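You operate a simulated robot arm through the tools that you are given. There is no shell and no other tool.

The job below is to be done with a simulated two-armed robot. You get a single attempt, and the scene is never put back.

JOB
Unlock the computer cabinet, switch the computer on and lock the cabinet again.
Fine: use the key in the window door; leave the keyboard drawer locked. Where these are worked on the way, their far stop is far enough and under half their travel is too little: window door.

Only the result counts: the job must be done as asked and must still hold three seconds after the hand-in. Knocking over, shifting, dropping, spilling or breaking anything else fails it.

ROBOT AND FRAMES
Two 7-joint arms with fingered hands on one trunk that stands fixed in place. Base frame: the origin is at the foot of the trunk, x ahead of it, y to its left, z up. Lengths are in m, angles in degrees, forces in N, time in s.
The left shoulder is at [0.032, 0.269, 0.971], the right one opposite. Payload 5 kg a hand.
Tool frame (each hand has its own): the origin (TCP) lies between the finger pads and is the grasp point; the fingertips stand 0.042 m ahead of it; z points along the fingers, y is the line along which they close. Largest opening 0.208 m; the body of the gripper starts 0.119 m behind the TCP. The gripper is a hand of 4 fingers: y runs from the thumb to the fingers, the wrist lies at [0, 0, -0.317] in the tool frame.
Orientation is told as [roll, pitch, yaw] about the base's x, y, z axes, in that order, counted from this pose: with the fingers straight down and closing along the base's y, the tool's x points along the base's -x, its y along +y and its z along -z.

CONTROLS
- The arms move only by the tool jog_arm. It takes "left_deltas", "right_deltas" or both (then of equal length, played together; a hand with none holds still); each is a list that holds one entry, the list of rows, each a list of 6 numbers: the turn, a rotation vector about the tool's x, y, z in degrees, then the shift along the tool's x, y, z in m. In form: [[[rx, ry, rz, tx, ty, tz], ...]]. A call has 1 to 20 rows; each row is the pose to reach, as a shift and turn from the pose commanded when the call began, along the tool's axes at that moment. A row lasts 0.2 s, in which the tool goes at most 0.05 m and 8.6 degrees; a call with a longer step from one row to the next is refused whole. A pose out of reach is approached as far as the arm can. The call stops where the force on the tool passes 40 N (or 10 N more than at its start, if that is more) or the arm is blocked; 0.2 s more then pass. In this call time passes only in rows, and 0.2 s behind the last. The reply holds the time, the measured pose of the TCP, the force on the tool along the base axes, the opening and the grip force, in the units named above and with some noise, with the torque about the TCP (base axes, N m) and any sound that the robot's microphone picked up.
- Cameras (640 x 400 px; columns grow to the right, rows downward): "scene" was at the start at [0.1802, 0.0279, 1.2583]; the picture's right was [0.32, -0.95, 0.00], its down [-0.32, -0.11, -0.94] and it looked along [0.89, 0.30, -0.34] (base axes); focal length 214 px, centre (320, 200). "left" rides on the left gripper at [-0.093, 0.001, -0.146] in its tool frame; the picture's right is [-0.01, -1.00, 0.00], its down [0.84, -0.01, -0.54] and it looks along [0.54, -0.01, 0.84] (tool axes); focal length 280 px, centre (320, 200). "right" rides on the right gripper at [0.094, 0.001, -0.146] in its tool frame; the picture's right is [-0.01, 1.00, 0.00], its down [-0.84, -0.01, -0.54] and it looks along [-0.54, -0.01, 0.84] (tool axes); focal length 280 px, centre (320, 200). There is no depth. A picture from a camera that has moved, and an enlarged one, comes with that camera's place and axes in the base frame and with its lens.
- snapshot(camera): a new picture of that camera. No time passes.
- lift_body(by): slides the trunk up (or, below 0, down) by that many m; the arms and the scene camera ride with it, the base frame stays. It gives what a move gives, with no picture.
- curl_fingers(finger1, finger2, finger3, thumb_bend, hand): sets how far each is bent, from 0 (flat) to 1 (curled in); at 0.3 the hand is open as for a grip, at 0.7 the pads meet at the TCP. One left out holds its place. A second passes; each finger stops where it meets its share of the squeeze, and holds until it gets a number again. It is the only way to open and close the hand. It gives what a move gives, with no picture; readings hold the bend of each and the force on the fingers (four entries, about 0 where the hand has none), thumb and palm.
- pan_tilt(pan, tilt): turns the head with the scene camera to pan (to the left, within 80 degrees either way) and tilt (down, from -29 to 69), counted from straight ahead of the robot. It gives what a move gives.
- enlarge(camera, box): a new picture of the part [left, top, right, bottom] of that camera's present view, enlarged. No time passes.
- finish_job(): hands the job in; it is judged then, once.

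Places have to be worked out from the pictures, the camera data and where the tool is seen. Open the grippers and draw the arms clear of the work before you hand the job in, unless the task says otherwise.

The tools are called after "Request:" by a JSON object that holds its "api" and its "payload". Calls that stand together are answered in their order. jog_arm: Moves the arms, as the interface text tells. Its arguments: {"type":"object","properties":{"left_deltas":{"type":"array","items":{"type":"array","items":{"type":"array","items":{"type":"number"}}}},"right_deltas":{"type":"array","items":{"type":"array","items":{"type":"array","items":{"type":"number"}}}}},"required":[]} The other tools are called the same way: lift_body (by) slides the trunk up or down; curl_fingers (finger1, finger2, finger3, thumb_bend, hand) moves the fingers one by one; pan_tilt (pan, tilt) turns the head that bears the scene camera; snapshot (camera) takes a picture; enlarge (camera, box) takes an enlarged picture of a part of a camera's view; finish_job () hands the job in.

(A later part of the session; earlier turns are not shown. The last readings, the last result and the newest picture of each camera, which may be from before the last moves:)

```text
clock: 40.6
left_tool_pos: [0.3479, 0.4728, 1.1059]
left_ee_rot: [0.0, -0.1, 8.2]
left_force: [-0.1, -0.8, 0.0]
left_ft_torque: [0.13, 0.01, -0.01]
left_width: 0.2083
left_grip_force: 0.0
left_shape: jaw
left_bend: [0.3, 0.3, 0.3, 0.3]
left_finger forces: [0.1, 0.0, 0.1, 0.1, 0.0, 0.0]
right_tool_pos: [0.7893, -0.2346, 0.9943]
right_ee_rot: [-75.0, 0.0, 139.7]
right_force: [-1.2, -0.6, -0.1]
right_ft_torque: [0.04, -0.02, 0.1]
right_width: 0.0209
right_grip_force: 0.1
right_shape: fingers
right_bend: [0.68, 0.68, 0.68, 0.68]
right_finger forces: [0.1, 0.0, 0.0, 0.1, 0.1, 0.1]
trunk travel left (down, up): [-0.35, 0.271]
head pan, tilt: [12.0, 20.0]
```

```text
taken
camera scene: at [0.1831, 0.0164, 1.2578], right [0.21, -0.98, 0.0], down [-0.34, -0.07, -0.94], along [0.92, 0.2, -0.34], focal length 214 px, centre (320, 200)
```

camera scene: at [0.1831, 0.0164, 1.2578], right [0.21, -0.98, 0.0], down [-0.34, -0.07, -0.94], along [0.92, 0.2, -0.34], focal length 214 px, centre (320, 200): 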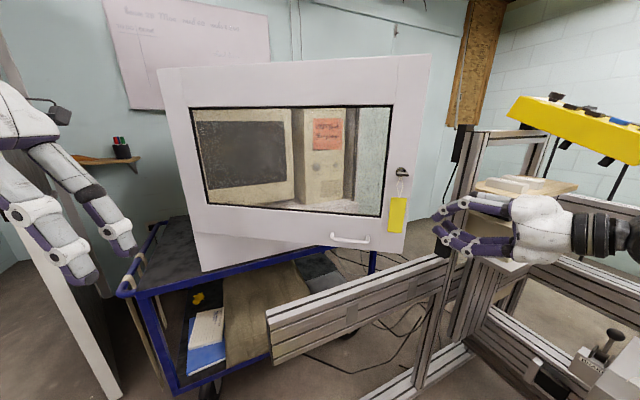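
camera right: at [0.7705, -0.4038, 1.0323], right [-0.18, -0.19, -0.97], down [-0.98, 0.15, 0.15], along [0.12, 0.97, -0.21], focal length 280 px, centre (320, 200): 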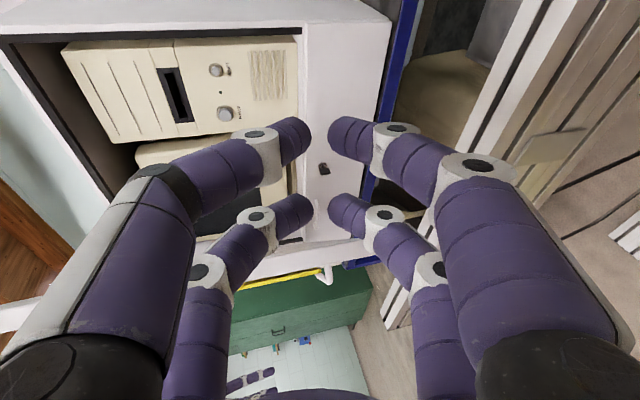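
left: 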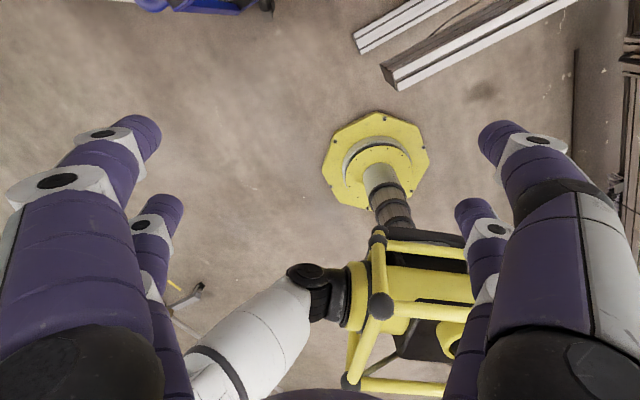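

From the hand camera the computer front with both knobs is in view, and the door lies edge-on toward the robot side. I slide the hand in behind the door's free edge.

Request:
{"api": "jog_arm", "payload": {"right_deltas": [[[0, -2.4, -0.65, -0.0207, -0.0126, 0.038], [0, -4.9, -1.3, -0.0414, -0.0251, 0.076], [-0.1, -7.3, -1.95, -0.0621, -0.0377, 0.114], [-0.1, -9.7, -2.6, -0.0828, -0.0503, 0.1517]]]}}

Request:
{"api": "snapshot", "payload": {"camera": "right"}}

Request:
{"api": "snapshot", "payload": {"camera": "scene"}}

```text
clock: 41.6
left_tool_pos: [0.3482, 0.4749, 1.1067]
left_ee_rot: [-0.2, 0.1, 8.2]
left_force: [0.1, -0.2, -0.6]
left_ft_torque: [-0.1, 0.07, 0.0]
left_width: 0.2078
left_grip_force: 0.1
left_shape: jaw
left_bend: [0.3, 0.3, 0.3, 0.3]
left_finger forces: [0.0, 0.1, 0.0, 0.0, 0.1, 0.0]
right_tool_pos: [0.8283, -0.0573, 1.0023]
right_ee_rot: [-74.7, 0.0, 149.8]
right_force: [-0.4, 0.1, -0.1]
right_ft_torque: [0.06, 0.01, 0.0]
right_width: 0.0204
right_grip_force: 0.1
right_shape: fingers
right_bend: [0.68, 0.68, 0.68, 0.68]
right_finger forces: [0.0, 0.0, 0.0, 0.0, 0.0, 0.0]
trunk travel left (down, up): [-0.35, 0.271]
head pan, tilt: [12.0, 20.0]
```

```text
taken
camera right: at [0.8396, -0.2279, 1.0414], right [-0.14, -0.22, -0.96], down [-0.99, -0.02, 0.15], along [-0.06, 0.97, -0.22], focal length 280 px, centre (320, 200)
```

right: 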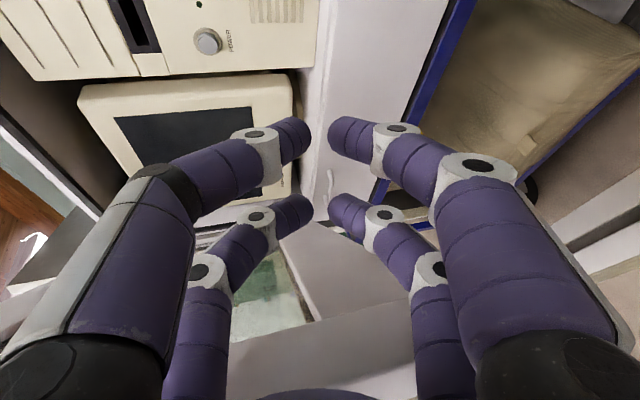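

```text
taken
camera scene: at [0.183, 0.0177, 1.2579], right [0.21, -0.98, 0.0], down [-0.34, -0.07, -0.94], along [0.92, 0.19, -0.34], focal length 214 px, centre (320, 200)
```

scene: 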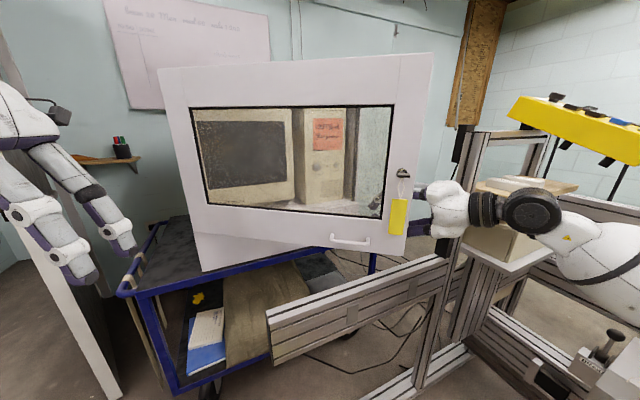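

The hand is behind the door. I reach in a bit deeper and then sweep the hand about the hinge toward the robot, slowly pushing the door open from inside.

Request:
{"api": "jog_arm", "payload": {"right_deltas": [[[0, 0, 0, -0.0187, -0.0086, 0.0322], [0, 0, 0, -0.0376, -0.0172, 0.0644], [0, 1.3, 0.4, -0.0533, -0.0139, 0.0528], [0, 2.7, 0.75, -0.069, -0.0105, 0.0411], [0, 4.0, 1.1, -0.0855, -0.0075, 0.0305], [0, 5.4, 1.5, -0.102, -0.0045, 0.0199], [0, 6.7, 1.9, -0.1193, -0.0018, 0.0105], [0.1, 8.1, 2.2, -0.1365, 0.001, 0.001], [0.1, 9.4, 2.6, -0.1544, 0.0034, -0.0073], [0.1, 10.8, 3.0, -0.1723, 0.0058, -0.0155], [0.1, 12.1, 3.4, -0.1908, 0.0079, -0.0226], [0.1, 13.4, 3.7, -0.2093, 0.01, -0.0297]]]}}

Request:
{"api": "snapshot", "payload": {"camera": "right"}}

Request:
{"api": "snapshot", "payload": {"camera": "scene"}}

```text
clock: 42.0
left_tool_pos: [0.3474, 0.4738, 1.107]
left_ee_rot: [-0.2, 0.0, 8.4]
left_force: [-0.8, 0.0, 1.1]
left_ft_torque: [0.08, -0.09, 0.02]
left_width: 0.2079
left_grip_force: 0.2
left_shape: jaw
left_bend: [0.3, 0.3, 0.3, 0.3]
left_finger forces: [0.1, 0.0, 0.0, 0.1, 0.1, 0.1]
right_tool_pos: [0.8299, -0.024, 1.0048]
right_ee_rot: [-74.7, 0.1, 149.4]
right_force: [0.3, -0.7, -0.1]
right_ft_torque: [0.01, -0.02, 0.04]
right_width: 0.0205
right_grip_force: 0.9
right_shape: fingers
right_bend: [0.68, 0.68, 0.68, 0.68]
right_finger forces: [0.1, 0.1, 0.0, 0.0, 0.1, 0.4]
trunk travel left (down, up): [-0.35, 0.271]
head pan, tilt: [12.0, 20.0]
stopped in row 2 (right hand): the force on the tool passed its limit at 73 N (the readings are from after the stop); the commanded pose is now the measured one
```

```text
taken
camera right: at [0.84, -0.1952, 1.0437], right [-0.15, -0.22, -0.96], down [-0.99, -0.02, 0.15], along [-0.05, 0.98, -0.21], focal length 280 px, centre (320, 200)
```

right: 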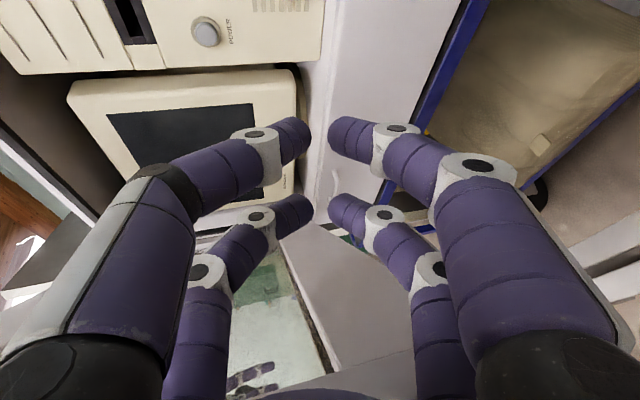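

```text
taken
camera scene: at [0.1823, 0.0171, 1.2583], right [0.21, -0.98, 0.0], down [-0.33, -0.07, -0.94], along [0.92, 0.2, -0.34], focal length 214 px, centre (320, 200)
```

scene: 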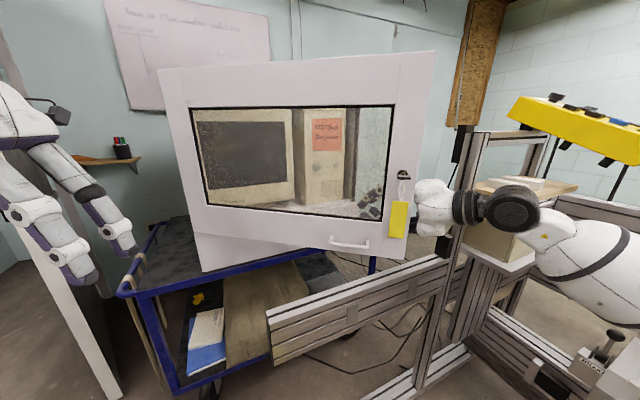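

The palm met the door's edge, so the fingers are as deep as they go, with the edge just ahead of the palm. From here I sweep about the hinge to push the door open with the finger bases.

Request:
{"api": "jog_arm", "payload": {"right_deltas": [[[0, 1.3, 0.4, -0.0168, 0.0038, -0.0187], [0, 2.7, 0.7, -0.0339, 0.0075, -0.031], [0, 4.0, 1.1, -0.0515, 0.011, -0.0425], [0, 5.4, 1.5, -0.0696, 0.0143, -0.0535], [0, 6.7, 1.8, -0.088, 0.0175, -0.0639], [0, 8.1, 2.2, -0.1068, 0.0205, -0.0737], [0, 9.4, 2.5, -0.1259, 0.0234, -0.0828], [0, 10.8, 2.9, -0.1453, 0.026, -0.0913], [0, 12.1, 3.3, -0.165, 0.0285, -0.099], [0, 13.4, 3.6, -0.1851, 0.0308, -0.1062]]]}}

Request:
{"api": "snapshot", "payload": {"camera": "right"}}

Request:
{"api": "snapshot", "payload": {"camera": "scene"}}

```text
clock: 44.2
left_tool_pos: [0.3485, 0.4755, 1.1062]
left_ee_rot: [-0.1, 0.1, 8.2]
left_force: [0.6, -0.3, 0.4]
left_ft_torque: [-0.01, 0.0, -0.02]
left_width: 0.208
left_grip_force: 0.2
left_shape: jaw
left_bend: [0.3, 0.3, 0.3, 0.3]
left_finger forces: [0.1, 0.0, 0.0, 0.0, 0.0, 0.1]
right_tool_pos: [0.6144, -0.0269, 1.0036]
right_ee_rot: [-74.7, 0.0, 135.6]
right_force: [0.7, 0.3, 0.1]
right_ft_torque: [-0.01, -0.03, -0.03]
right_width: 0.0207
right_grip_force: 0.0
right_shape: fingers
right_bend: [0.68, 0.68, 0.68, 0.68]
right_finger forces: [0.0, 0.0, 0.0, 0.0, 0.0, 0.0]
trunk travel left (down, up): [-0.35, 0.271]
head pan, tilt: [12.0, 20.0]
```

```text
taken
camera right: at [0.5837, -0.1942, 1.0425], right [-0.2, -0.18, -0.96], down [-0.96, 0.22, 0.15], along [0.19, 0.96, -0.22], focal length 280 px, centre (320, 200)
```

right: 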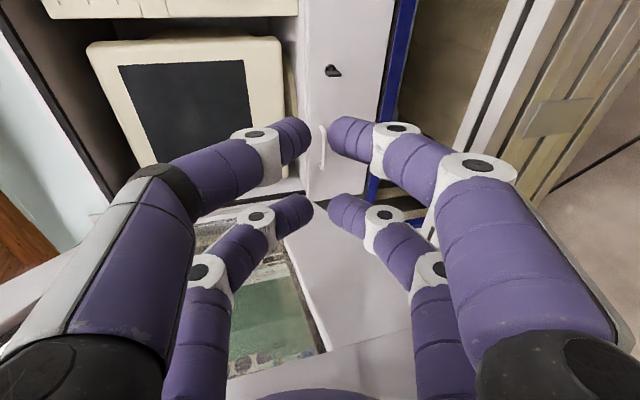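

```text
taken
camera scene: at [0.1831, 0.0175, 1.2581], right [0.21, -0.98, 0.0], down [-0.33, -0.07, -0.94], along [0.92, 0.2, -0.34], focal length 214 px, centre (320, 200)
```

scene: 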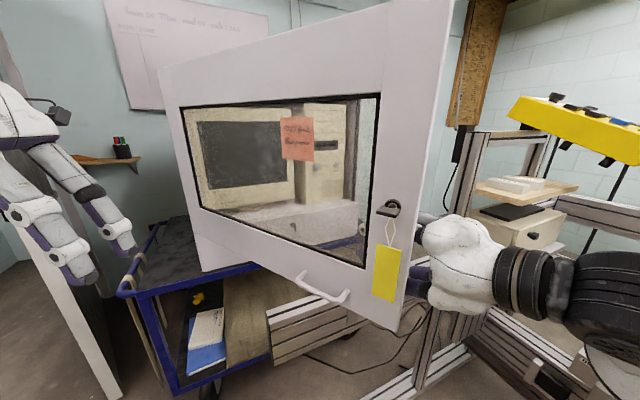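

The door is now at ≈57°. I push about 10° further in the same way.

Request:
{"api": "jog_arm", "payload": {"right_deltas": [[[0, 1.3, 0.4, -0.0181, 0.0034, -0.0111], [0, 2.7, 0.75, -0.0367, 0.0066, -0.0216], [0, 4.0, 1.1, -0.0555, 0.0097, -0.0315], [0, 5.4, 1.5, -0.0748, 0.0125, -0.0407], [0, 6.7, 1.9, -0.0943, 0.0152, -0.0493]]]}}

Request:
{"api": "snapshot", "payload": {"camera": "right"}}

Request:
{"api": "snapshot", "payload": {"camera": "scene"}}

```text
clock: 45.4
left_tool_pos: [0.3476, 0.4755, 1.1063]
left_ee_rot: [-0.2, -0.1, 8.4]
left_force: [-0.6, 0.7, -0.2]
left_ft_torque: [-0.09, -0.08, -0.02]
left_width: 0.208
left_grip_force: 0.1
left_shape: jaw
left_bend: [0.3, 0.3, 0.3, 0.3]
left_finger forces: [0.0, 0.1, 0.0, 0.1, 0.0, 0.0]
right_tool_pos: [0.5531, 0.0362, 1.035]
right_ee_rot: [-74.6, 0.1, 128.6]
right_force: [-1.0, 0.4, 0.6]
right_ft_torque: [-0.02, -0.02, -0.06]
right_width: 0.0203
right_grip_force: 0.0
right_shape: fingers
right_bend: [0.68, 0.68, 0.68, 0.68]
right_finger forces: [0.0, 0.0, 0.0, 0.0, 0.0, 0.0]
right hand out of reach, approached as far as the arm can: row 2, 3, 4, 5
trunk travel left (down, up): [-0.35, 0.271]
head pan, tilt: [12.0, 20.0]
```

```text
taken
camera right: at [0.5027, -0.1258, 1.073], right [-0.22, -0.15, -0.96], down [-0.93, 0.34, 0.15], along [0.3, 0.93, -0.22], focal length 280 px, centre (320, 200)
```

right: 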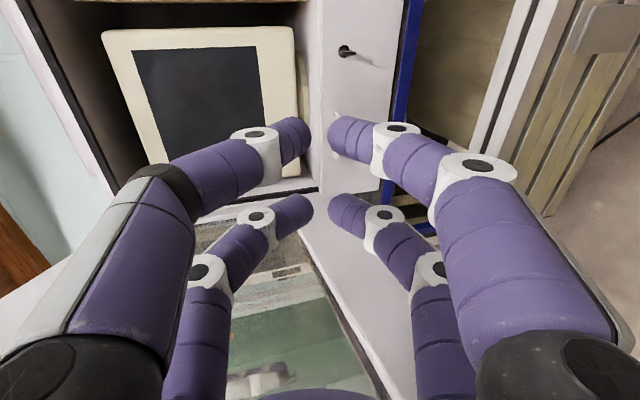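

```text
taken
camera scene: at [0.1825, 0.0178, 1.2583], right [0.21, -0.98, 0.0], down [-0.33, -0.07, -0.94], along [0.92, 0.2, -0.34], focal length 214 px, centre (320, 200)
```

scene: 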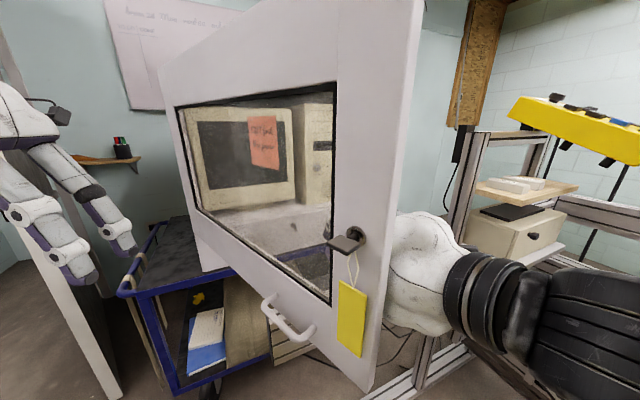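

The door is at ≈66°. For margin I press a few degrees more by swinging the hand parallel to the door and shifting it outward.

Request:
{"api": "jog_arm", "payload": {"right_deltas": [[[0, -3.8, -1.1, -0.0168, 0.0078, -0.0048], [0, -7.7, -2.1, -0.0335, 0.0157, -0.0096], [0, -11.5, -3.2, -0.0503, 0.0235, -0.0143], [-0.1, -15.4, -4.2, -0.067, 0.0314, -0.0191], [-0.1, -19.2, -5.3, -0.0838, 0.0392, -0.0239]]]}}

Request:
{"api": "snapshot", "payload": {"camera": "right"}}

Request:
{"api": "snapshot", "payload": {"camera": "scene"}}

```text
clock: 46.6
left_tool_pos: [0.3475, 0.4744, 1.106]
left_ee_rot: [-0.1, 0.1, 8.4]
left_force: [-0.7, -0.3, -0.4]
left_ft_torque: [0.02, 0.01, 0.01]
left_width: 0.2079
left_grip_force: 0.1
left_shape: jaw
left_bend: [0.3, 0.3, 0.3, 0.3]
left_finger forces: [0.0, 0.1, 0.0, 0.1, 0.0, 0.0]
right_tool_pos: [0.4967, 0.0918, 1.0044]
right_ee_rot: [-74.5, -0.2, 148.7]
right_force: [0.6, -0.1, -0.4]
right_ft_torque: [-0.01, 0.0, 0.05]
right_width: 0.0204
right_grip_force: 0.1
right_shape: fingers
right_bend: [0.68, 0.68, 0.68, 0.68]
right_finger forces: [0.1, 0.0, 0.1, 0.0, 0.0, 0.0]
right hand out of reach, approached as far as the arm can: row 1, 2, 3, 4, 5
trunk travel left (down, up): [-0.35, 0.271]
head pan, tilt: [12.0, 20.0]
```

```text
taken
camera right: at [0.5043, -0.0786, 1.0429], right [-0.15, -0.22, -0.96], down [-0.99, 0.0, 0.16], along [-0.04, 0.98, -0.22], focal length 280 px, centre (320, 200)
```

right: 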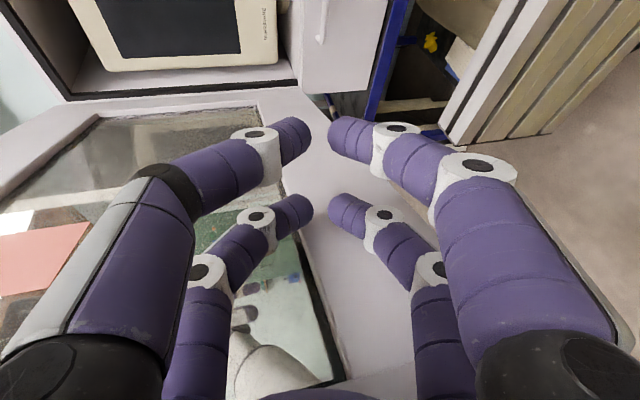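

```text
taken
camera scene: at [0.183, 0.0175, 1.2581], right [0.21, -0.98, 0.0], down [-0.33, -0.07, -0.94], along [0.92, 0.2, -0.34], focal length 214 px, centre (320, 200)
```

scene: 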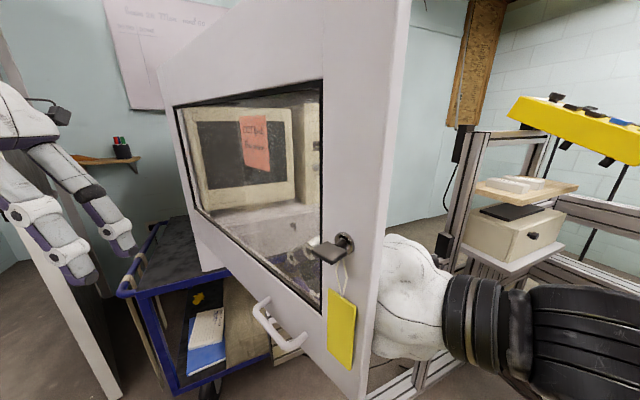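

The door stands at ≈68°. I now draw the right hand away from the door into free space in front of the open cabinet.

Request:
{"api": "jog_arm", "payload": {"right_deltas": [[[0, 0, 0, 0.0389, -0.0134, -0.0034], [0, 0, 0, 0.0777, -0.0268, -0.0068], [0, 4.3, 1.2, 0.1166, -0.0402, -0.0102], [0.1, 8.6, 2.4, 0.1554, -0.0536, -0.0135], [0.2, 13.0, 3.7, 0.1943, -0.067, -0.0169], [0.3, 17.3, 4.9, 0.2331, -0.0804, -0.0203]]]}}

Request:
{"api": "snapshot", "payload": {"camera": "right"}}

Request:
{"api": "snapshot", "payload": {"camera": "scene"}}

```text
clock: 48.0
left_tool_pos: [0.3479, 0.4752, 1.1064]
left_ee_rot: [-0.1, 0.0, 8.3]
left_force: [-0.8, -0.6, 0.1]
left_ft_torque: [0.02, -0.07, -0.01]
left_width: 0.2079
left_grip_force: 0.0
left_shape: jaw
left_bend: [0.3, 0.3, 0.3, 0.3]
left_finger forces: [0.0, 0.0, 0.0, 0.0, 0.1, 0.0]
right_tool_pos: [0.6956, -0.0298, 1.0919]
right_ee_rot: [-74.8, -0.1, 130.6]
right_force: [-0.5, 0.4, 0.0]
right_ft_torque: [-0.01, -0.01, -0.02]
right_width: 0.0204
right_grip_force: 0.1
right_shape: fingers
right_bend: [0.68, 0.68, 0.68, 0.68]
right_finger forces: [0.1, 0.0, 0.1, 0.0, 0.0, 0.0]
trunk travel left (down, up): [-0.35, 0.271]
head pan, tilt: [12.0, 20.0]
```

```text
taken
camera right: at [0.6509, -0.1946, 1.1288], right [-0.21, -0.16, -0.97], down [-0.94, 0.3, 0.15], along [0.27, 0.94, -0.21], focal length 280 px, centre (320, 200)
```

right: 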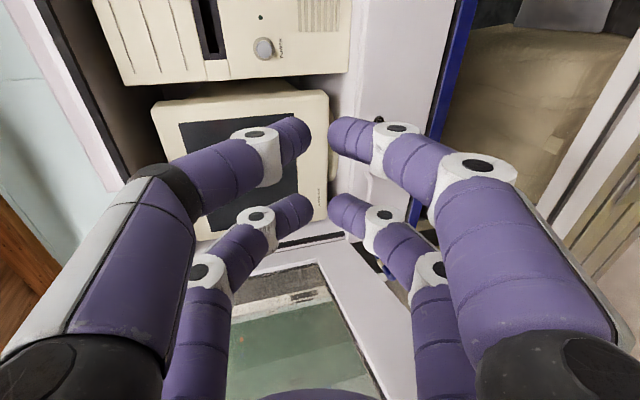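

```text
taken
camera scene: at [0.1827, 0.0176, 1.2582], right [0.21, -0.98, 0.0], down [-0.33, -0.07, -0.94], along [0.92, 0.2, -0.34], focal length 214 px, centre (320, 200)
```

scene: 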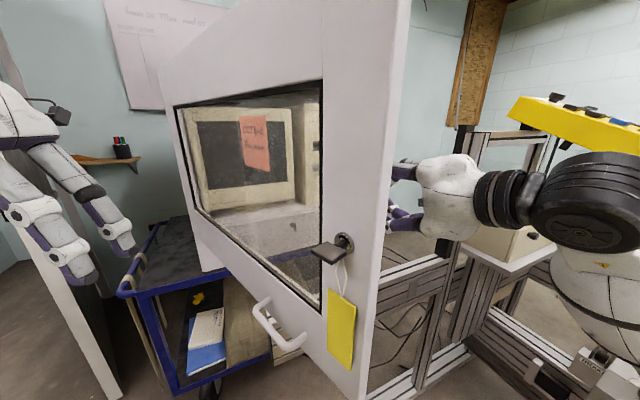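

The button is triangulated again at (1.077,0.227,1.077). I set finger1+thumb as a closed pusher with the other pair opened back, and move to 0.12 m in front of POWER.

Request:
{"api": "curl_fingers", "payload": {"hand": "right", "finger1": 0.71, "finger2": 0.35, "finger3": 0.35, "thumb_bend": 0.71}}

Request:
{"api": "jog_arm", "payload": {"right_deltas": [[[2.1, 0.6, 0.2, 0.0014, -0.0089, 0.0408], [4.3, 1.2, 0.3, 0.0027, -0.0177, 0.0815], [6.4, 1.8, 0.5, 0.0041, -0.0266, 0.1223], [8.6, 2.4, 0.6, 0.0054, -0.0354, 0.1631], [10.7, 3.0, 0.8, 0.0068, -0.0443, 0.2039], [12.9, 3.6, 0.9, 0.0081, -0.0531, 0.2446], [15, 4.2, 1.1, 0.0095, -0.062, 0.2854]]]}}

Request:
{"api": "snapshot", "payload": {"camera": "right"}}

Request:
{"api": "snapshot", "payload": {"camera": "scene"}}

```text
clock: 49.0
left_tool_pos: [0.3477, 0.4742, 1.1069]
left_ee_rot: [-0.1, 0.0, 8.4]
left_force: [0.0, 0.0, 0.0]
left_ft_torque: [0.02, -0.04, 0.02]
left_width: 0.208
left_grip_force: 0.2
left_shape: jaw
left_bend: [0.3, 0.3, 0.3, 0.3]
left_finger forces: [0.1, 0.0, 0.0, 0.1, 0.0, 0.1]
right_tool_pos: [0.6966, -0.0305, 1.0892]
right_ee_rot: [-74.7, -0.3, 130.6]
right_force: [-1.2, 1.1, 0.3]
right_ft_torque: [-0.02, 0.02, -0.03]
right_width: 0.008
right_grip_force: 0.0
right_shape: fingers
right_bend: [0.71, 0.35, 0.35, 0.71]
right_finger forces: [0.0, 0.1, 0.0, 0.0, 0.0, 0.1]
trunk travel left (down, up): [-0.35, 0.271]
head pan, tilt: [12.0, 20.0]
```

```text
clock: 50.6
left_tool_pos: [0.3481, 0.4745, 1.1076]
left_ee_rot: [0.0, -0.1, 8.1]
left_force: [-0.5, 0.1, 1.1]
left_ft_torque: [0.08, -0.03, 0.0]
left_width: 0.2079
left_grip_force: 0.0
left_shape: jaw
left_bend: [0.3, 0.3, 0.3, 0.3]
left_finger forces: [0.1, 0.0, 0.1, 0.0, 0.0, 0.0]
right_tool_pos: [0.9259, 0.1546, 1.0758]
right_ee_rot: [-89.9, -0.7, 126.3]
right_force: [-0.7, 0.3, -0.3]
right_ft_torque: [-0.01, 0.03, -0.02]
right_width: 0.008
right_grip_force: 0.2
right_shape: fingers
right_bend: [0.71, 0.35, 0.35, 0.71]
right_finger forces: [0.0, 0.0, 0.1, 0.0, 0.1, 0.0]
trunk travel left (down, up): [-0.35, 0.271]
head pan, tilt: [12.0, 20.0]
```

```text
taken
camera right: at [0.864, -0.0076, 1.0758], right [-0.02, 0.02, -1.0], down [-0.93, 0.36, 0.02], along [0.36, 0.93, 0.01], focal length 280 px, centre (320, 200)
```

right: 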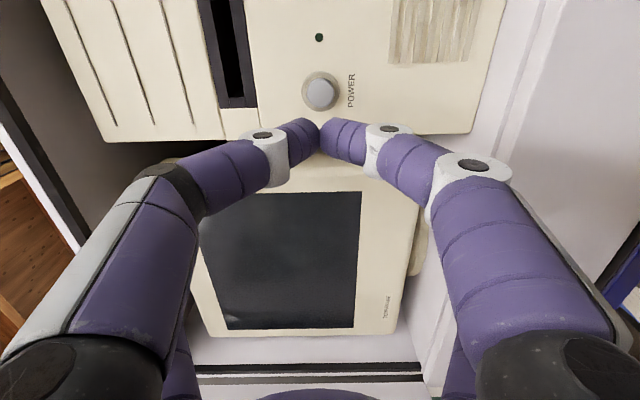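

```text
taken
camera scene: at [0.1826, 0.0171, 1.2582], right [0.21, -0.98, 0.0], down [-0.33, -0.07, -0.94], along [0.92, 0.2, -0.34], focal length 214 px, centre (320, 200)
```

scene: 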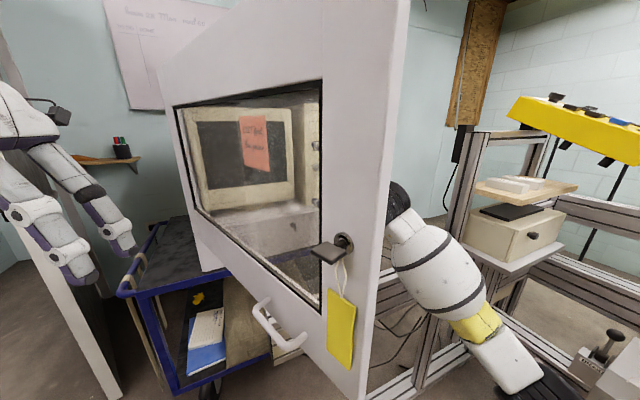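

The button is centred dead ahead of the closed fingertip pair (tool x≈0.031, 0.165 m ahead of TCP). I advance and press in small steps, to be stopped by force if needed.

Request:
{"api": "jog_arm", "payload": {"right_deltas": [[[0, 0, 0, 0, 0, 0.04], [0, 0, 0, 0, 0, 0.08], [0, 0, 0, 0, 0, 0.1], [0, 0, 0, 0, 0, 0.11], [0, 0, 0, 0, 0, 0.114], [0, 0, 0, 0, 0, 0.118], [0, 0, 0, 0, 0, 0.121]]]}}

Request:
{"api": "snapshot", "payload": {"camera": "right"}}

```text
clock: 52.2
left_tool_pos: [0.3455, 0.4741, 1.1074]
left_ee_rot: [0.0, -0.1, 8.2]
left_force: [-0.2, 0.1, -0.7]
left_ft_torque: [-0.02, 0.0, 0.02]
left_width: 0.2078
left_grip_force: 0.0
left_shape: jaw
left_bend: [0.3, 0.3, 0.3, 0.3]
left_finger forces: [0.0, 0.0, 0.1, 0.1, 0.0, 0.0]
right_tool_pos: [1.0211, 0.2236, 1.0737]
right_ee_rot: [-90.0, -0.7, 126.2]
right_force: [-31.1, -17.5, -2.1]
right_ft_torque: [0.0, 0.02, -0.85]
right_width: 0.0074
right_grip_force: 20.5
right_shape: fingers
right_bend: [0.72, 0.35, 0.35, 0.71]
right_finger forces: [19.3, 0.0, 0.7, 0.0, 20.8, 0.0]
trunk travel left (down, up): [-0.35, 0.271]
head pan, tilt: [12.0, 20.0]
heard: click
```

```text
taken
camera right: at [0.9598, 0.0613, 1.0735], right [-0.02, 0.02, -1.0], down [-0.93, 0.36, 0.02], along [0.36, 0.93, 0.01], focal length 280 px, centre (320, 200)
```

right: 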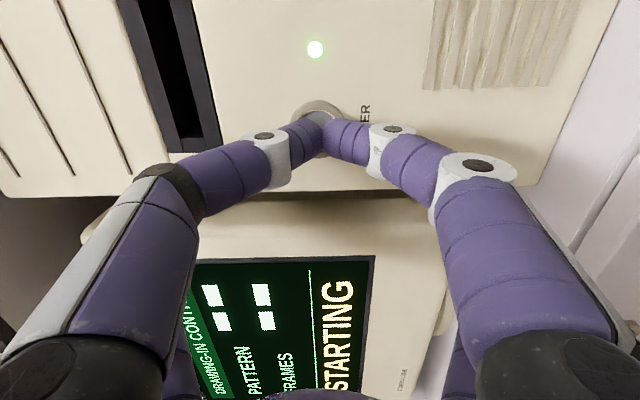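

A click was heard, the LED is lit and the monitor shows "STARTING": the computer is on. I withdraw straight back.

Request:
{"api": "jog_arm", "payload": {"right_deltas": [[[0, 0, 0, 0, 0, -0.02], [0, 0, 0, 0, 0, -0.06], [0, 0, 0, 0, 0, -0.1], [0, 0, 0, 0, 0, -0.14], [0, 0, 0, 0, 0, -0.18], [0, 0, 0, 0, 0, -0.22]]]}}

Request:
{"api": "snapshot", "payload": {"camera": "right"}}

Request:
{"api": "snapshot", "payload": {"camera": "scene"}}

Request:
{"api": "snapshot", "payload": {"camera": "left"}}

```text
clock: 53.6
left_tool_pos: [0.3474, 0.4748, 1.1058]
left_ee_rot: [-0.1, 0.0, 8.3]
left_force: [0.4, 0.2, -0.1]
left_ft_torque: [0.0, 0.04, 0.02]
left_width: 0.2083
left_grip_force: 0.1
left_shape: jaw
left_bend: [0.3, 0.3, 0.3, 0.3]
left_finger forces: [0.0, 0.0, 0.0, 0.1, 0.0, 0.0]
right_tool_pos: [0.8475, 0.0947, 1.0744]
right_ee_rot: [-89.8, -0.7, 126.3]
right_force: [0.4, -1.3, 0.1]
right_ft_torque: [-0.01, -0.03, 0.02]
right_width: 0.0081
right_grip_force: 0.0
right_shape: fingers
right_bend: [0.71, 0.35, 0.35, 0.71]
right_finger forces: [0.0, 0.1, 0.0, 0.0, 0.1, 0.0]
trunk travel left (down, up): [-0.35, 0.271]
head pan, tilt: [12.0, 20.0]
```

```text
taken
camera right: at [0.7852, -0.0685, 1.0748], right [-0.02, 0.02, -1.0], down [-0.93, 0.36, 0.02], along [0.36, 0.93, 0.01], focal length 280 px, centre (320, 200)
```

right: 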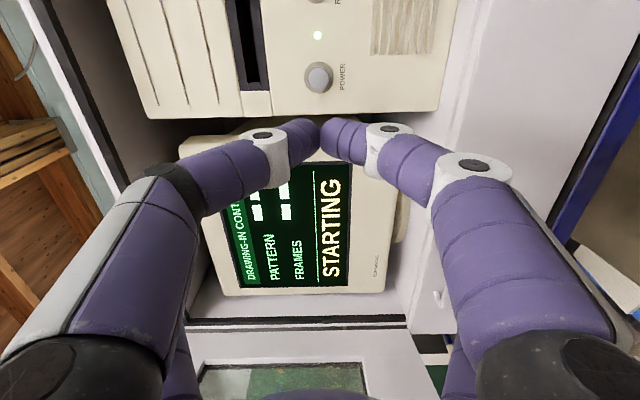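

```text
taken
camera scene: at [0.1832, 0.0175, 1.2582], right [0.21, -0.98, 0.0], down [-0.33, -0.07, -0.94], along [0.92, 0.2, -0.34], focal length 214 px, centre (320, 200)
```

scene: 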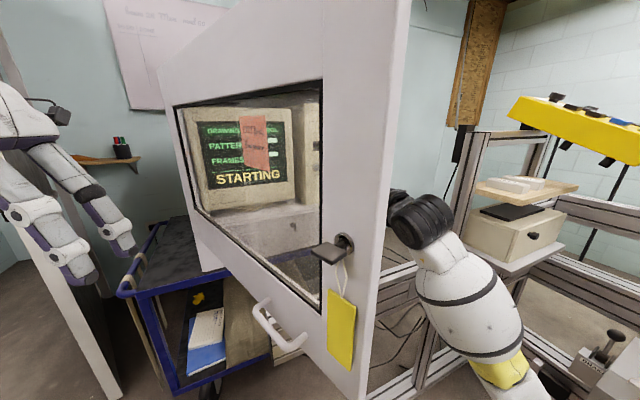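

```text
taken
camera left: at [0.44, 0.4887, 1.2533], right [0.16, -0.99, 0.0], down [-0.83, -0.13, 0.54], along [-0.53, -0.09, -0.84], focal length 280 px, centre (320, 200)
```

left: 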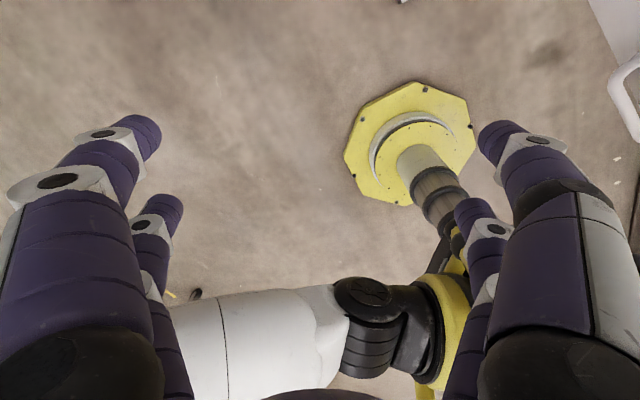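

The monitor keeps showing STARTING. I take the right hand out to the right, clear of the door's swing.

Request:
{"api": "jog_arm", "payload": {"right_deltas": [[[0, 0, 0, 0.0245, -0.0022, -0.0314], [0, 0, 0, 0.049, -0.0044, -0.0628], [0, 0, 0, 0.0735, -0.0067, -0.0943], [0, 0, 0, 0.098, -0.0089, -0.1257], [0, 0, 0, 0.1224, -0.0111, -0.1571], [0, 0, 0, 0.1469, -0.0133, -0.1885], [0, 0, 0, 0.1714, -0.0156, -0.22], [0, 0, 0, 0.1959, -0.0178, -0.2514], [0, 0, 0, 0.2204, -0.02, -0.2828]]]}}

Request:
{"api": "snapshot", "payload": {"camera": "scene"}}

```text
clock: 55.6
left_tool_pos: [0.3471, 0.4743, 1.1058]
left_ee_rot: [-0.1, 0.1, 8.3]
left_force: [-0.1, -1.5, 0.1]
left_ft_torque: [0.03, 0.01, -0.01]
left_width: 0.208
left_grip_force: 0.1
left_shape: jaw
left_bend: [0.3, 0.3, 0.3, 0.3]
left_finger forces: [0.1, 0.1, 0.0, 0.0, 0.0, 0.0]
right_tool_pos: [0.7483, -0.2505, 1.0902]
right_ee_rot: [-89.8, -0.7, 126.5]
right_force: [0.7, 0.5, 0.2]
right_ft_torque: [-0.01, -0.02, -0.03]
right_width: 0.008
right_grip_force: 0.1
right_shape: fingers
right_bend: [0.71, 0.35, 0.35, 0.71]
right_finger forces: [0.0, 0.0, 0.0, 0.1, 0.0, 0.0]
trunk travel left (down, up): [-0.35, 0.271]
head pan, tilt: [12.0, 20.0]
```

```text
taken
camera scene: at [0.1833, 0.0174, 1.2582], right [0.21, -0.98, 0.0], down [-0.33, -0.07, -0.94], along [0.92, 0.2, -0.34], focal length 214 px, centre (320, 200)
```

scene: 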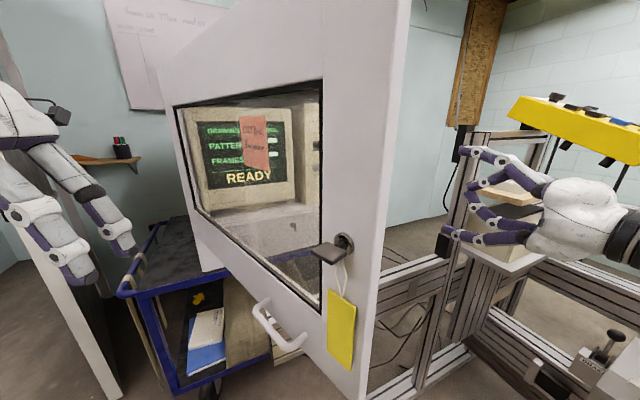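

The screen now reads READY. Next I close the left fingers into a compact shape and bring the left hand toward the door's outer lower rail, tilted so its tips lead.

Request:
{"api": "curl_fingers", "payload": {"hand": "left", "finger1": 0.69, "finger2": 0.69, "finger3": 0.69, "thumb_bend": 0.69}}

Request:
{"api": "jog_arm", "payload": {"left_deltas": [[[0, -7, 0, -0.014, -0.021, 0.018], [0, -14, 0, -0.028, -0.043, 0.035], [0, -21, 0, -0.043, -0.064, 0.053], [0, -28, 0, -0.057, -0.085, 0.071], [0, -35, 0, -0.071, -0.106, 0.088], [0, -40, 0, -0.0857, -0.1276, 0.106]]]}}

Request:
{"api": "snapshot", "payload": {"camera": "left"}}

Request:
{"api": "snapshot", "payload": {"camera": "scene"}}

```text
clock: 56.6
left_tool_pos: [0.3472, 0.4737, 1.1054]
left_ee_rot: [-0.1, 0.0, 8.3]
left_force: [-0.6, -0.5, 0.2]
left_ft_torque: [0.0, 0.01, 0.02]
left_width: 0.0155
left_grip_force: 0.0
left_shape: fingers
left_bend: [0.69, 0.69, 0.69, 0.69]
left_finger forces: [0.0, 0.0, 0.0, 0.1, 0.0, 0.1]
right_tool_pos: [0.7481, -0.2501, 1.0915]
right_ee_rot: [-89.8, -0.7, 126.3]
right_force: [-0.4, -0.4, -0.7]
right_ft_torque: [-0.02, 0.03, 0.01]
right_width: 0.0082
right_grip_force: 0.0
right_shape: fingers
right_bend: [0.71, 0.35, 0.35, 0.71]
right_finger forces: [0.0, 0.1, 0.0, 0.1, 0.1, 0.0]
trunk travel left (down, up): [-0.35, 0.271]
head pan, tilt: [12.0, 20.0]
```

```text
clock: 58.0
left_tool_pos: [0.4656, 0.3579, 1.0235]
left_ee_rot: [-0.1, -39.8, 8.3]
left_force: [-0.2, 0.5, -0.3]
left_ft_torque: [-0.02, -0.03, -0.01]
left_width: 0.0158
left_grip_force: 0.1
left_shape: fingers
left_bend: [0.69, 0.69, 0.69, 0.69]
left_finger forces: [0.0, 0.1, 0.1, 0.1, 0.0, 0.1]
left hand out of reach, approached as far as the arm can: row 6
right_tool_pos: [0.7487, -0.2509, 1.0914]
right_ee_rot: [-89.8, -0.7, 126.3]
right_force: [-0.7, -0.1, -0.1]
right_ft_torque: [0.01, -0.05, 0.04]
right_width: 0.0078
right_grip_force: 0.0
right_shape: fingers
right_bend: [0.71, 0.35, 0.35, 0.71]
right_finger forces: [0.0, 0.1, 0.0, 0.0, 0.0, 0.0]
trunk travel left (down, up): [-0.35, 0.271]
head pan, tilt: [12.0, 20.0]
```

```text
taken
camera left: at [0.4435, 0.3555, 1.1956], right [0.15, -0.99, 0.01], down [-0.98, -0.15, -0.13], along [0.13, 0.01, -0.99], focal length 280 px, centre (320, 200)
```

left: 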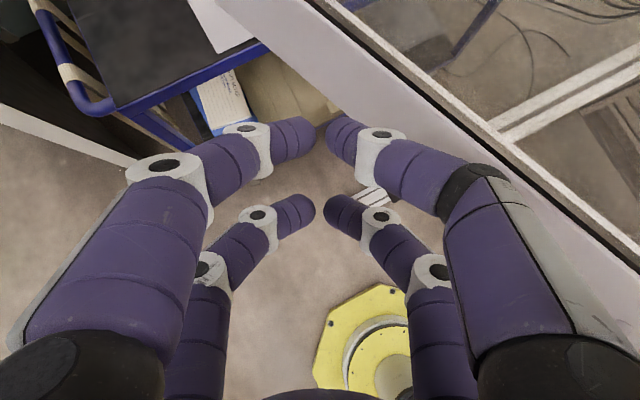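

```text
taken
camera scene: at [0.1828, 0.0173, 1.2581], right [0.21, -0.98, 0.0], down [-0.33, -0.07, -0.94], along [0.92, 0.2, -0.34], focal length 214 px, centre (320, 200)
```

scene: 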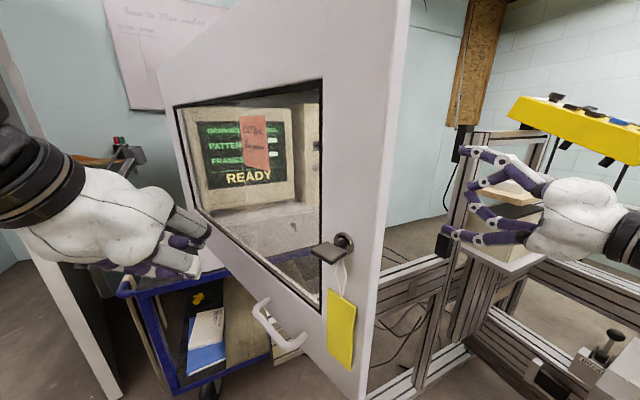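

The left hand is beside the door's outer face. I sweep it about the hinge (no rotation of the hand) so it contacts and pushes the door slowly toward closed, to about 30°.

Request:
{"api": "jog_arm", "payload": {"left_deltas": [[[0, 0, 0, -0.0084, -0.0205, 0.0109], [0, 0, 0, -0.0178, -0.0401, 0.0227], [0, 0, 0, -0.0282, -0.0586, 0.0354], [0, 0, 0, -0.0397, -0.0759, 0.0487], [0, 0, 0, -0.052, -0.0919, 0.0629], [0, 0, 0, -0.0651, -0.1066, 0.0777], [0, 0, 0, -0.0797, -0.12, 0.0926], [0, 0, 0, -0.0961, -0.1319, 0.1064], [0, 0, 0, -0.1132, -0.1421, 0.1206], [0, 0, 0, -0.1308, -0.1509, 0.1352], [0, 0, 0, -0.1488, -0.158, 0.1503], [0, 0, 0, -0.1672, -0.1635, 0.1656]]]}}

Request:
{"api": "snapshot", "payload": {"camera": "scene"}}

Request:
{"api": "snapshot", "payload": {"camera": "left"}}

```text
clock: 60.6
left_tool_pos: [0.7225, 0.2313, 1.0034]
left_ee_rot: [0.0, -40.0, 8.3]
left_force: [-0.6, -0.8, -0.7]
left_ft_torque: [0.03, -0.01, -0.01]
left_width: 0.0155
left_grip_force: 0.0
left_shape: fingers
left_bend: [0.69, 0.69, 0.69, 0.69]
left_finger forces: [0.0, 0.1, 0.1, 0.1, 0.0, 0.0]
right_tool_pos: [0.7486, -0.2518, 1.0907]
right_ee_rot: [-89.8, -0.7, 126.3]
right_force: [0.0, 0.0, 0.0]
right_ft_torque: [0.02, 0.04, 0.01]
right_width: 0.0082
right_grip_force: 0.0
right_shape: fingers
right_bend: [0.71, 0.35, 0.35, 0.71]
right_finger forces: [0.0, 0.0, 0.1, 0.0, 0.0, 0.0]
trunk travel left (down, up): [-0.35, 0.271]
head pan, tilt: [12.0, 20.0]
```

```text
taken
camera scene: at [0.1829, 0.0173, 1.258], right [0.21, -0.98, 0.0], down [-0.33, -0.07, -0.94], along [0.92, 0.2, -0.34], focal length 214 px, centre (320, 200)
```

scene: 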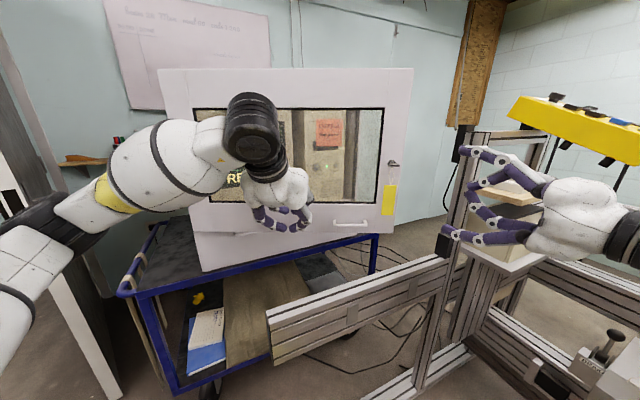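

```text
taken
camera left: at [0.6993, 0.2284, 1.176], right [0.15, -0.99, 0.01], down [-0.98, -0.15, -0.13], along [0.13, 0.01, -0.99], focal length 280 px, centre (320, 200)
```

left: 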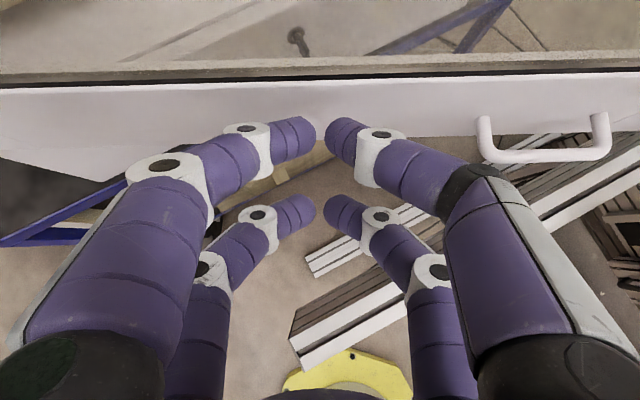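

The door is at about 28°, hand tips on its lower rail left of the handle. I continue the sweep to close it, now turning the hand along with it.

Request:
{"api": "jog_arm", "payload": {"left_deltas": [[[-1.6, 0, -1.9, -0.0116, -0.0025, 0.0097], [-3.2, 0, -3.8, -0.0233, -0.0044, 0.0194], [-4.8, 0, -5.8, -0.035, -0.0055, 0.0292], [-6.4, 0, -7.7, -0.0467, -0.006, 0.0389], [-8, 0, -9.6, -0.0584, -0.0058, 0.0487], [-9.6, 0, -11.5, -0.0701, -0.0051, 0.0584], [-11.2, 0, -13.4, -0.0817, -0.0035, 0.0682], [-12.8, 0, -15.4, -0.0934, -0.0014, 0.0779], [-14.4, 0, -17.3, -0.1049, 0.0015, 0.0875], [-16, 0, -19.2, -0.1163, 0.0048, 0.097], [-17.6, 0, -21.1, -0.1276, 0.0091, 0.1064], [-19.2, 0, -23, -0.1387, 0.0136, 0.1157]]]}}

Request:
{"api": "snapshot", "payload": {"camera": "scene"}}

Request:
{"api": "snapshot", "payload": {"camera": "left"}}

```text
clock: 63.3
left_tool_pos: [0.8944, 0.2615, 1.0029]
left_ee_rot: [0.0, -39.7, 37.3]
left_force: [-8.3, -8.6, -0.1]
left_ft_torque: [-0.15, 0.0, -0.19]
left_width: 0.0131
left_grip_force: 5.7
left_shape: fingers
left_bend: [0.7, 0.69, 0.69, 0.69]
left_finger forces: [5.2, 0.0, 0.0, 0.0, 7.3, 0.0]
right_tool_pos: [0.7486, -0.2495, 1.0897]
right_ee_rot: [-89.8, -0.7, 126.3]
right_force: [0.2, 1.1, -0.8]
right_ft_torque: [-0.01, -0.01, -0.09]
right_width: 0.0081
right_grip_force: 0.1
right_shape: fingers
right_bend: [0.71, 0.35, 0.35, 0.71]
right_finger forces: [0.0, 0.1, 0.0, 0.0, 0.0, 0.1]
trunk travel left (down, up): [-0.35, 0.271]
head pan, tilt: [12.0, 20.0]
stopped in row 12 (left hand): the force on the tool passed its limit at 45 N (the readings are from after the stop); the commanded pose is now the measured one
```

```text
taken
camera scene: at [0.1825, 0.0172, 1.2581], right [0.21, -0.98, 0.0], down [-0.33, -0.07, -0.94], along [0.92, 0.2, -0.34], focal length 214 px, centre (320, 200)
```

scene: 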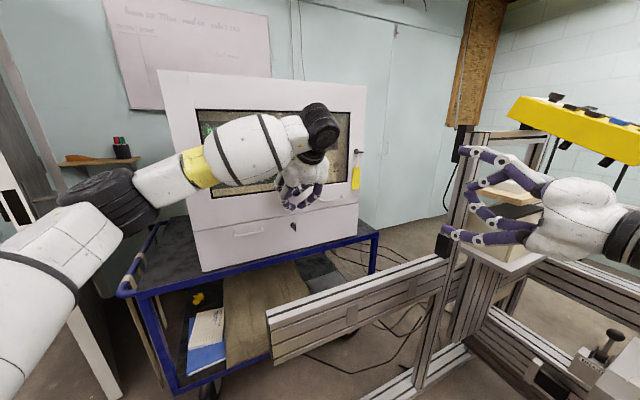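

```text
taken
camera left: at [0.8773, 0.2488, 1.1751], right [0.62, -0.79, 0.01], down [-0.78, -0.61, -0.12], along [0.1, 0.07, -0.99], focal length 280 px, centre (320, 200)
```

left: 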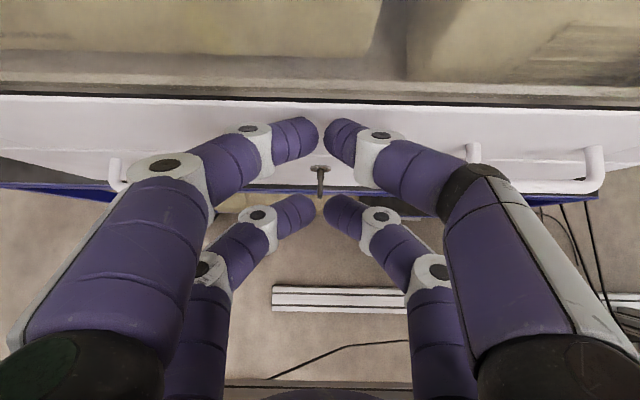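

The push stopped at 45 N: the door is seated closed, and the left hand keeps it there with light pressure. I verify closeness and view the key before bringing the right hand to it; I also preshape finger2/finger3 as the pinch pair.

Request:
{"api": "enlarge", "payload": {"camera": "scene", "box": [280, 60, 400, 260]}}

Request:
{"api": "curl_fingers", "payload": {"hand": "right", "finger1": 0.4, "finger2": 0.59, "finger3": 0.59, "thumb_bend": 0.4}}

Request:
{"api": "jog_arm", "payload": {"right_deltas": [[[0, 0, 0, -0.0106, -0.0068, 0.0378], [0, 0, 0, -0.0212, -0.0136, 0.0755], [0, 0, 0, -0.0317, -0.0204, 0.1133], [0, 0, 0, -0.0423, -0.0273, 0.151], [0, 0, 0, -0.0529, -0.0341, 0.1888], [0, 0, 0, -0.0635, -0.0409, 0.2266], [0, 0, 0, -0.074, -0.0477, 0.2643], [0, 0, 0, -0.0846, -0.0545, 0.3021]]]}}

Request:
{"api": "snapshot", "payload": {"camera": "right"}}

Request:
{"api": "snapshot", "payload": {"camera": "scene"}}

```text
2.00 times, centred on (340, 160) of scene
camera zoom: at [0.1825, 0.0172, 1.2581], right [0.21, -0.98, 0.0], down [-0.33, -0.07, -0.94], along [0.92, 0.2, -0.34], focal length 429 px, centre (280, 280)
```

zoom: 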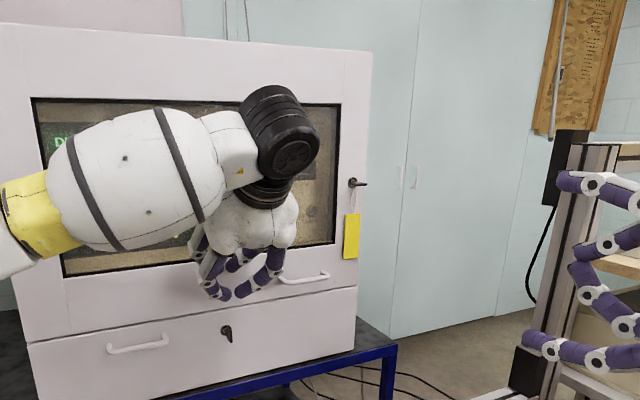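

```text
clock: 64.3
left_tool_pos: [0.8949, 0.2619, 1.0018]
left_ee_rot: [0.0, -39.6, 37.4]
left_force: [-20.0, -16.7, -1.6]
left_ft_torque: [-0.28, 0.2, -0.1]
left_width: 0.0128
left_grip_force: 13.1
left_shape: fingers
left_bend: [0.7, 0.69, 0.69, 0.69]
left_finger forces: [14.1, 0.0, 0.0, 0.0, 11.3, 0.0]
right_tool_pos: [0.7476, -0.2506, 1.0916]
right_ee_rot: [-90.0, -0.7, 126.3]
right_force: [-0.2, -0.2, 0.1]
right_ft_torque: [0.0, 0.03, 0.0]
right_width: 0.166
right_grip_force: 0.0
right_shape: fingers
right_bend: [0.4, 0.59, 0.59, 0.4]
right_finger forces: [0.0, 0.0, 0.0, 0.0, 0.1, 0.1]
trunk travel left (down, up): [-0.35, 0.271]
head pan, tilt: [12.0, 20.0]
```

```text
clock: 66.1
left_tool_pos: [0.8943, 0.263, 1.0033]
left_ee_rot: [0.1, -39.7, 37.6]
left_force: [-21.7, -16.5, -6.2]
left_ft_torque: [-0.43, 0.46, -0.05]
left_width: 0.0128
left_grip_force: 13.7
left_shape: fingers
left_bend: [0.7, 0.69, 0.69, 0.69]
left_finger forces: [16.6, 0.1, 0.0, 0.0, 10.8, 0.0]
right_tool_pos: [0.9409, -0.0071, 1.15]
right_ee_rot: [-90.0, -0.7, 126.3]
right_force: [-0.2, -1.1, 0.7]
right_ft_torque: [-0.06, 0.05, 0.02]
right_width: 0.1659
right_grip_force: 0.0
right_shape: fingers
right_bend: [0.4, 0.59, 0.59, 0.4]
right_finger forces: [0.0, 0.0, 0.0, 0.1, 0.0, 0.1]
trunk travel left (down, up): [-0.35, 0.271]
head pan, tilt: [12.0, 20.0]
```

```text
taken
camera right: at [0.8786, -0.1698, 1.1488], right [-0.02, 0.02, -1.0], down [-0.93, 0.36, 0.02], along [0.36, 0.93, 0.01], focal length 280 px, centre (320, 200)
```

right: 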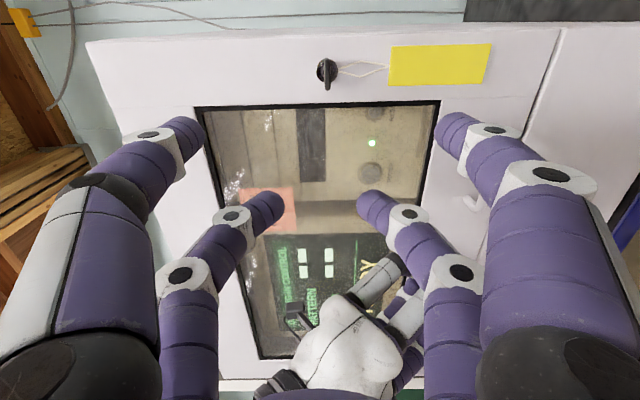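

```text
taken
camera scene: at [0.1815, 0.0161, 1.2584], right [0.21, -0.98, 0.0], down [-0.33, -0.07, -0.94], along [0.92, 0.2, -0.34], focal length 214 px, centre (320, 200)
```

scene: 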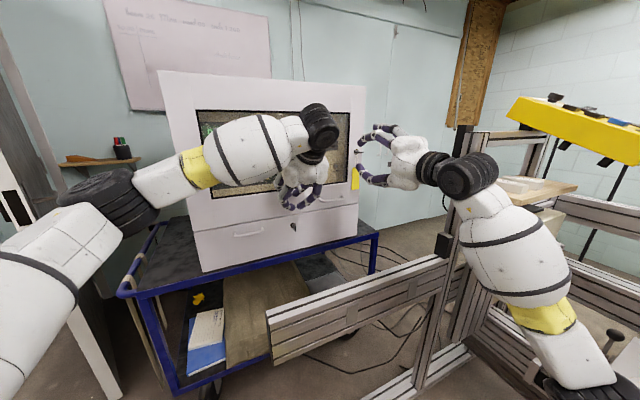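

The view is good: the key bow is horizontal and the door looks flush. Before gripping, I test in free air that the wrist can roll another −90° from here (the locking direction), and ease the left hand's pressure slightly.

Request:
{"api": "jog_arm", "payload": {"left_deltas": [[[0, 0, 0, 0.0008, 0, -0.0006], [0, 0, 0, 0.0015, 0, -0.0012], [0, 0, 0, 0.0015, 0, -0.0012], [0, 0, 0, 0.0015, 0, -0.0012], [0, 0, 0, 0.0015, 0, -0.0012], [0, 0, 0, 0.0015, 0, -0.0012], [0, 0, 0, 0.0015, 0, -0.0012], [0, 0, 0, 0.0015, 0, -0.0012], [0, 0, 0, 0.0015, 0, -0.0012], [0, 0, 0, 0.0015, 0, -0.0012], [0, 0, 0, 0.0015, 0, -0.0012], [0, 0, 0, 0.0015, 0, -0.0012]]], "right_deltas": [[[0, 0, -8, 0, 0, 0], [0, 0, -16, 0, 0, 0], [0, 0, -24, 0, 0, 0], [0, 0, -32, 0, 0, 0], [0, 0, -40, 0, 0, 0], [0, 0, -48, 0, 0, 0], [0, 0, -56, 0, 0, 0], [0, 0, -64, 0, 0, 0], [0, 0, -72, 0, 0, 0], [0, 0, -80, 0, 0, 0], [0, 0, -88, 0, 0, 0], [0, 0, -94, 0, 0, 0]]]}}

Request:
{"api": "snapshot", "payload": {"camera": "scene"}}

Request:
{"api": "snapshot", "payload": {"camera": "right"}}

```text
clock: 68.7
left_tool_pos: [0.8945, 0.2621, 1.0025]
left_ee_rot: [0.2, -39.7, 37.5]
left_force: [-5.9, -5.7, 1.5]
left_ft_torque: [0.0, 0.0, -0.14]
left_width: 0.014
left_grip_force: 4.1
left_shape: fingers
left_bend: [0.7, 0.69, 0.69, 0.69]
left_finger forces: [1.6, 0.1, 0.0, 0.1, 5.7, 0.1]
right_tool_pos: [0.9417, -0.0033, 1.1465]
right_ee_rot: [87.0, 86.5, -56.5]
right_force: [0.0, -0.3, -0.2]
right_ft_torque: [0.04, -0.03, -0.03]
right_width: 0.166
right_grip_force: 0.1
right_shape: fingers
right_bend: [0.4, 0.59, 0.59, 0.4]
right_finger forces: [0.0, 0.0, 0.0, 0.0, 0.0, 0.0]
trunk travel left (down, up): [-0.35, 0.271]
head pan, tilt: [12.0, 20.0]
```

```text
taken
camera scene: at [0.1826, 0.0172, 1.2582], right [0.21, -0.98, 0.0], down [-0.33, -0.07, -0.94], along [0.92, 0.2, -0.34], focal length 214 px, centre (320, 200)
```

scene: 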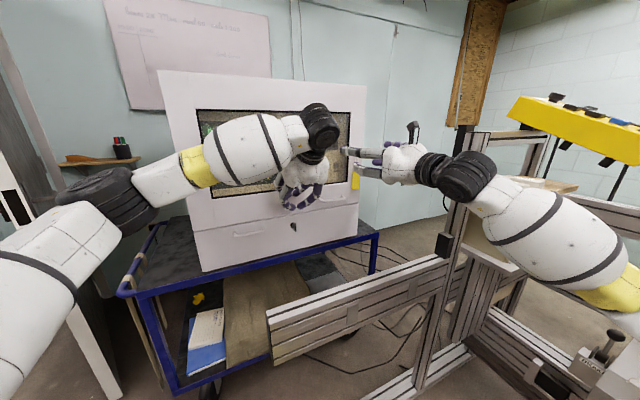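

```text
taken
camera right: at [0.8232, -0.0878, 1.2408], right [0.59, -0.8, 0.04], down [-0.41, -0.35, -0.84], along [0.69, 0.48, -0.54], focal length 280 px, centre (320, 200)
```

right: 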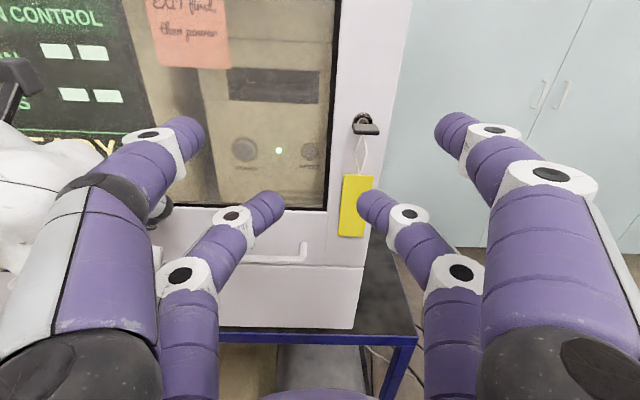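

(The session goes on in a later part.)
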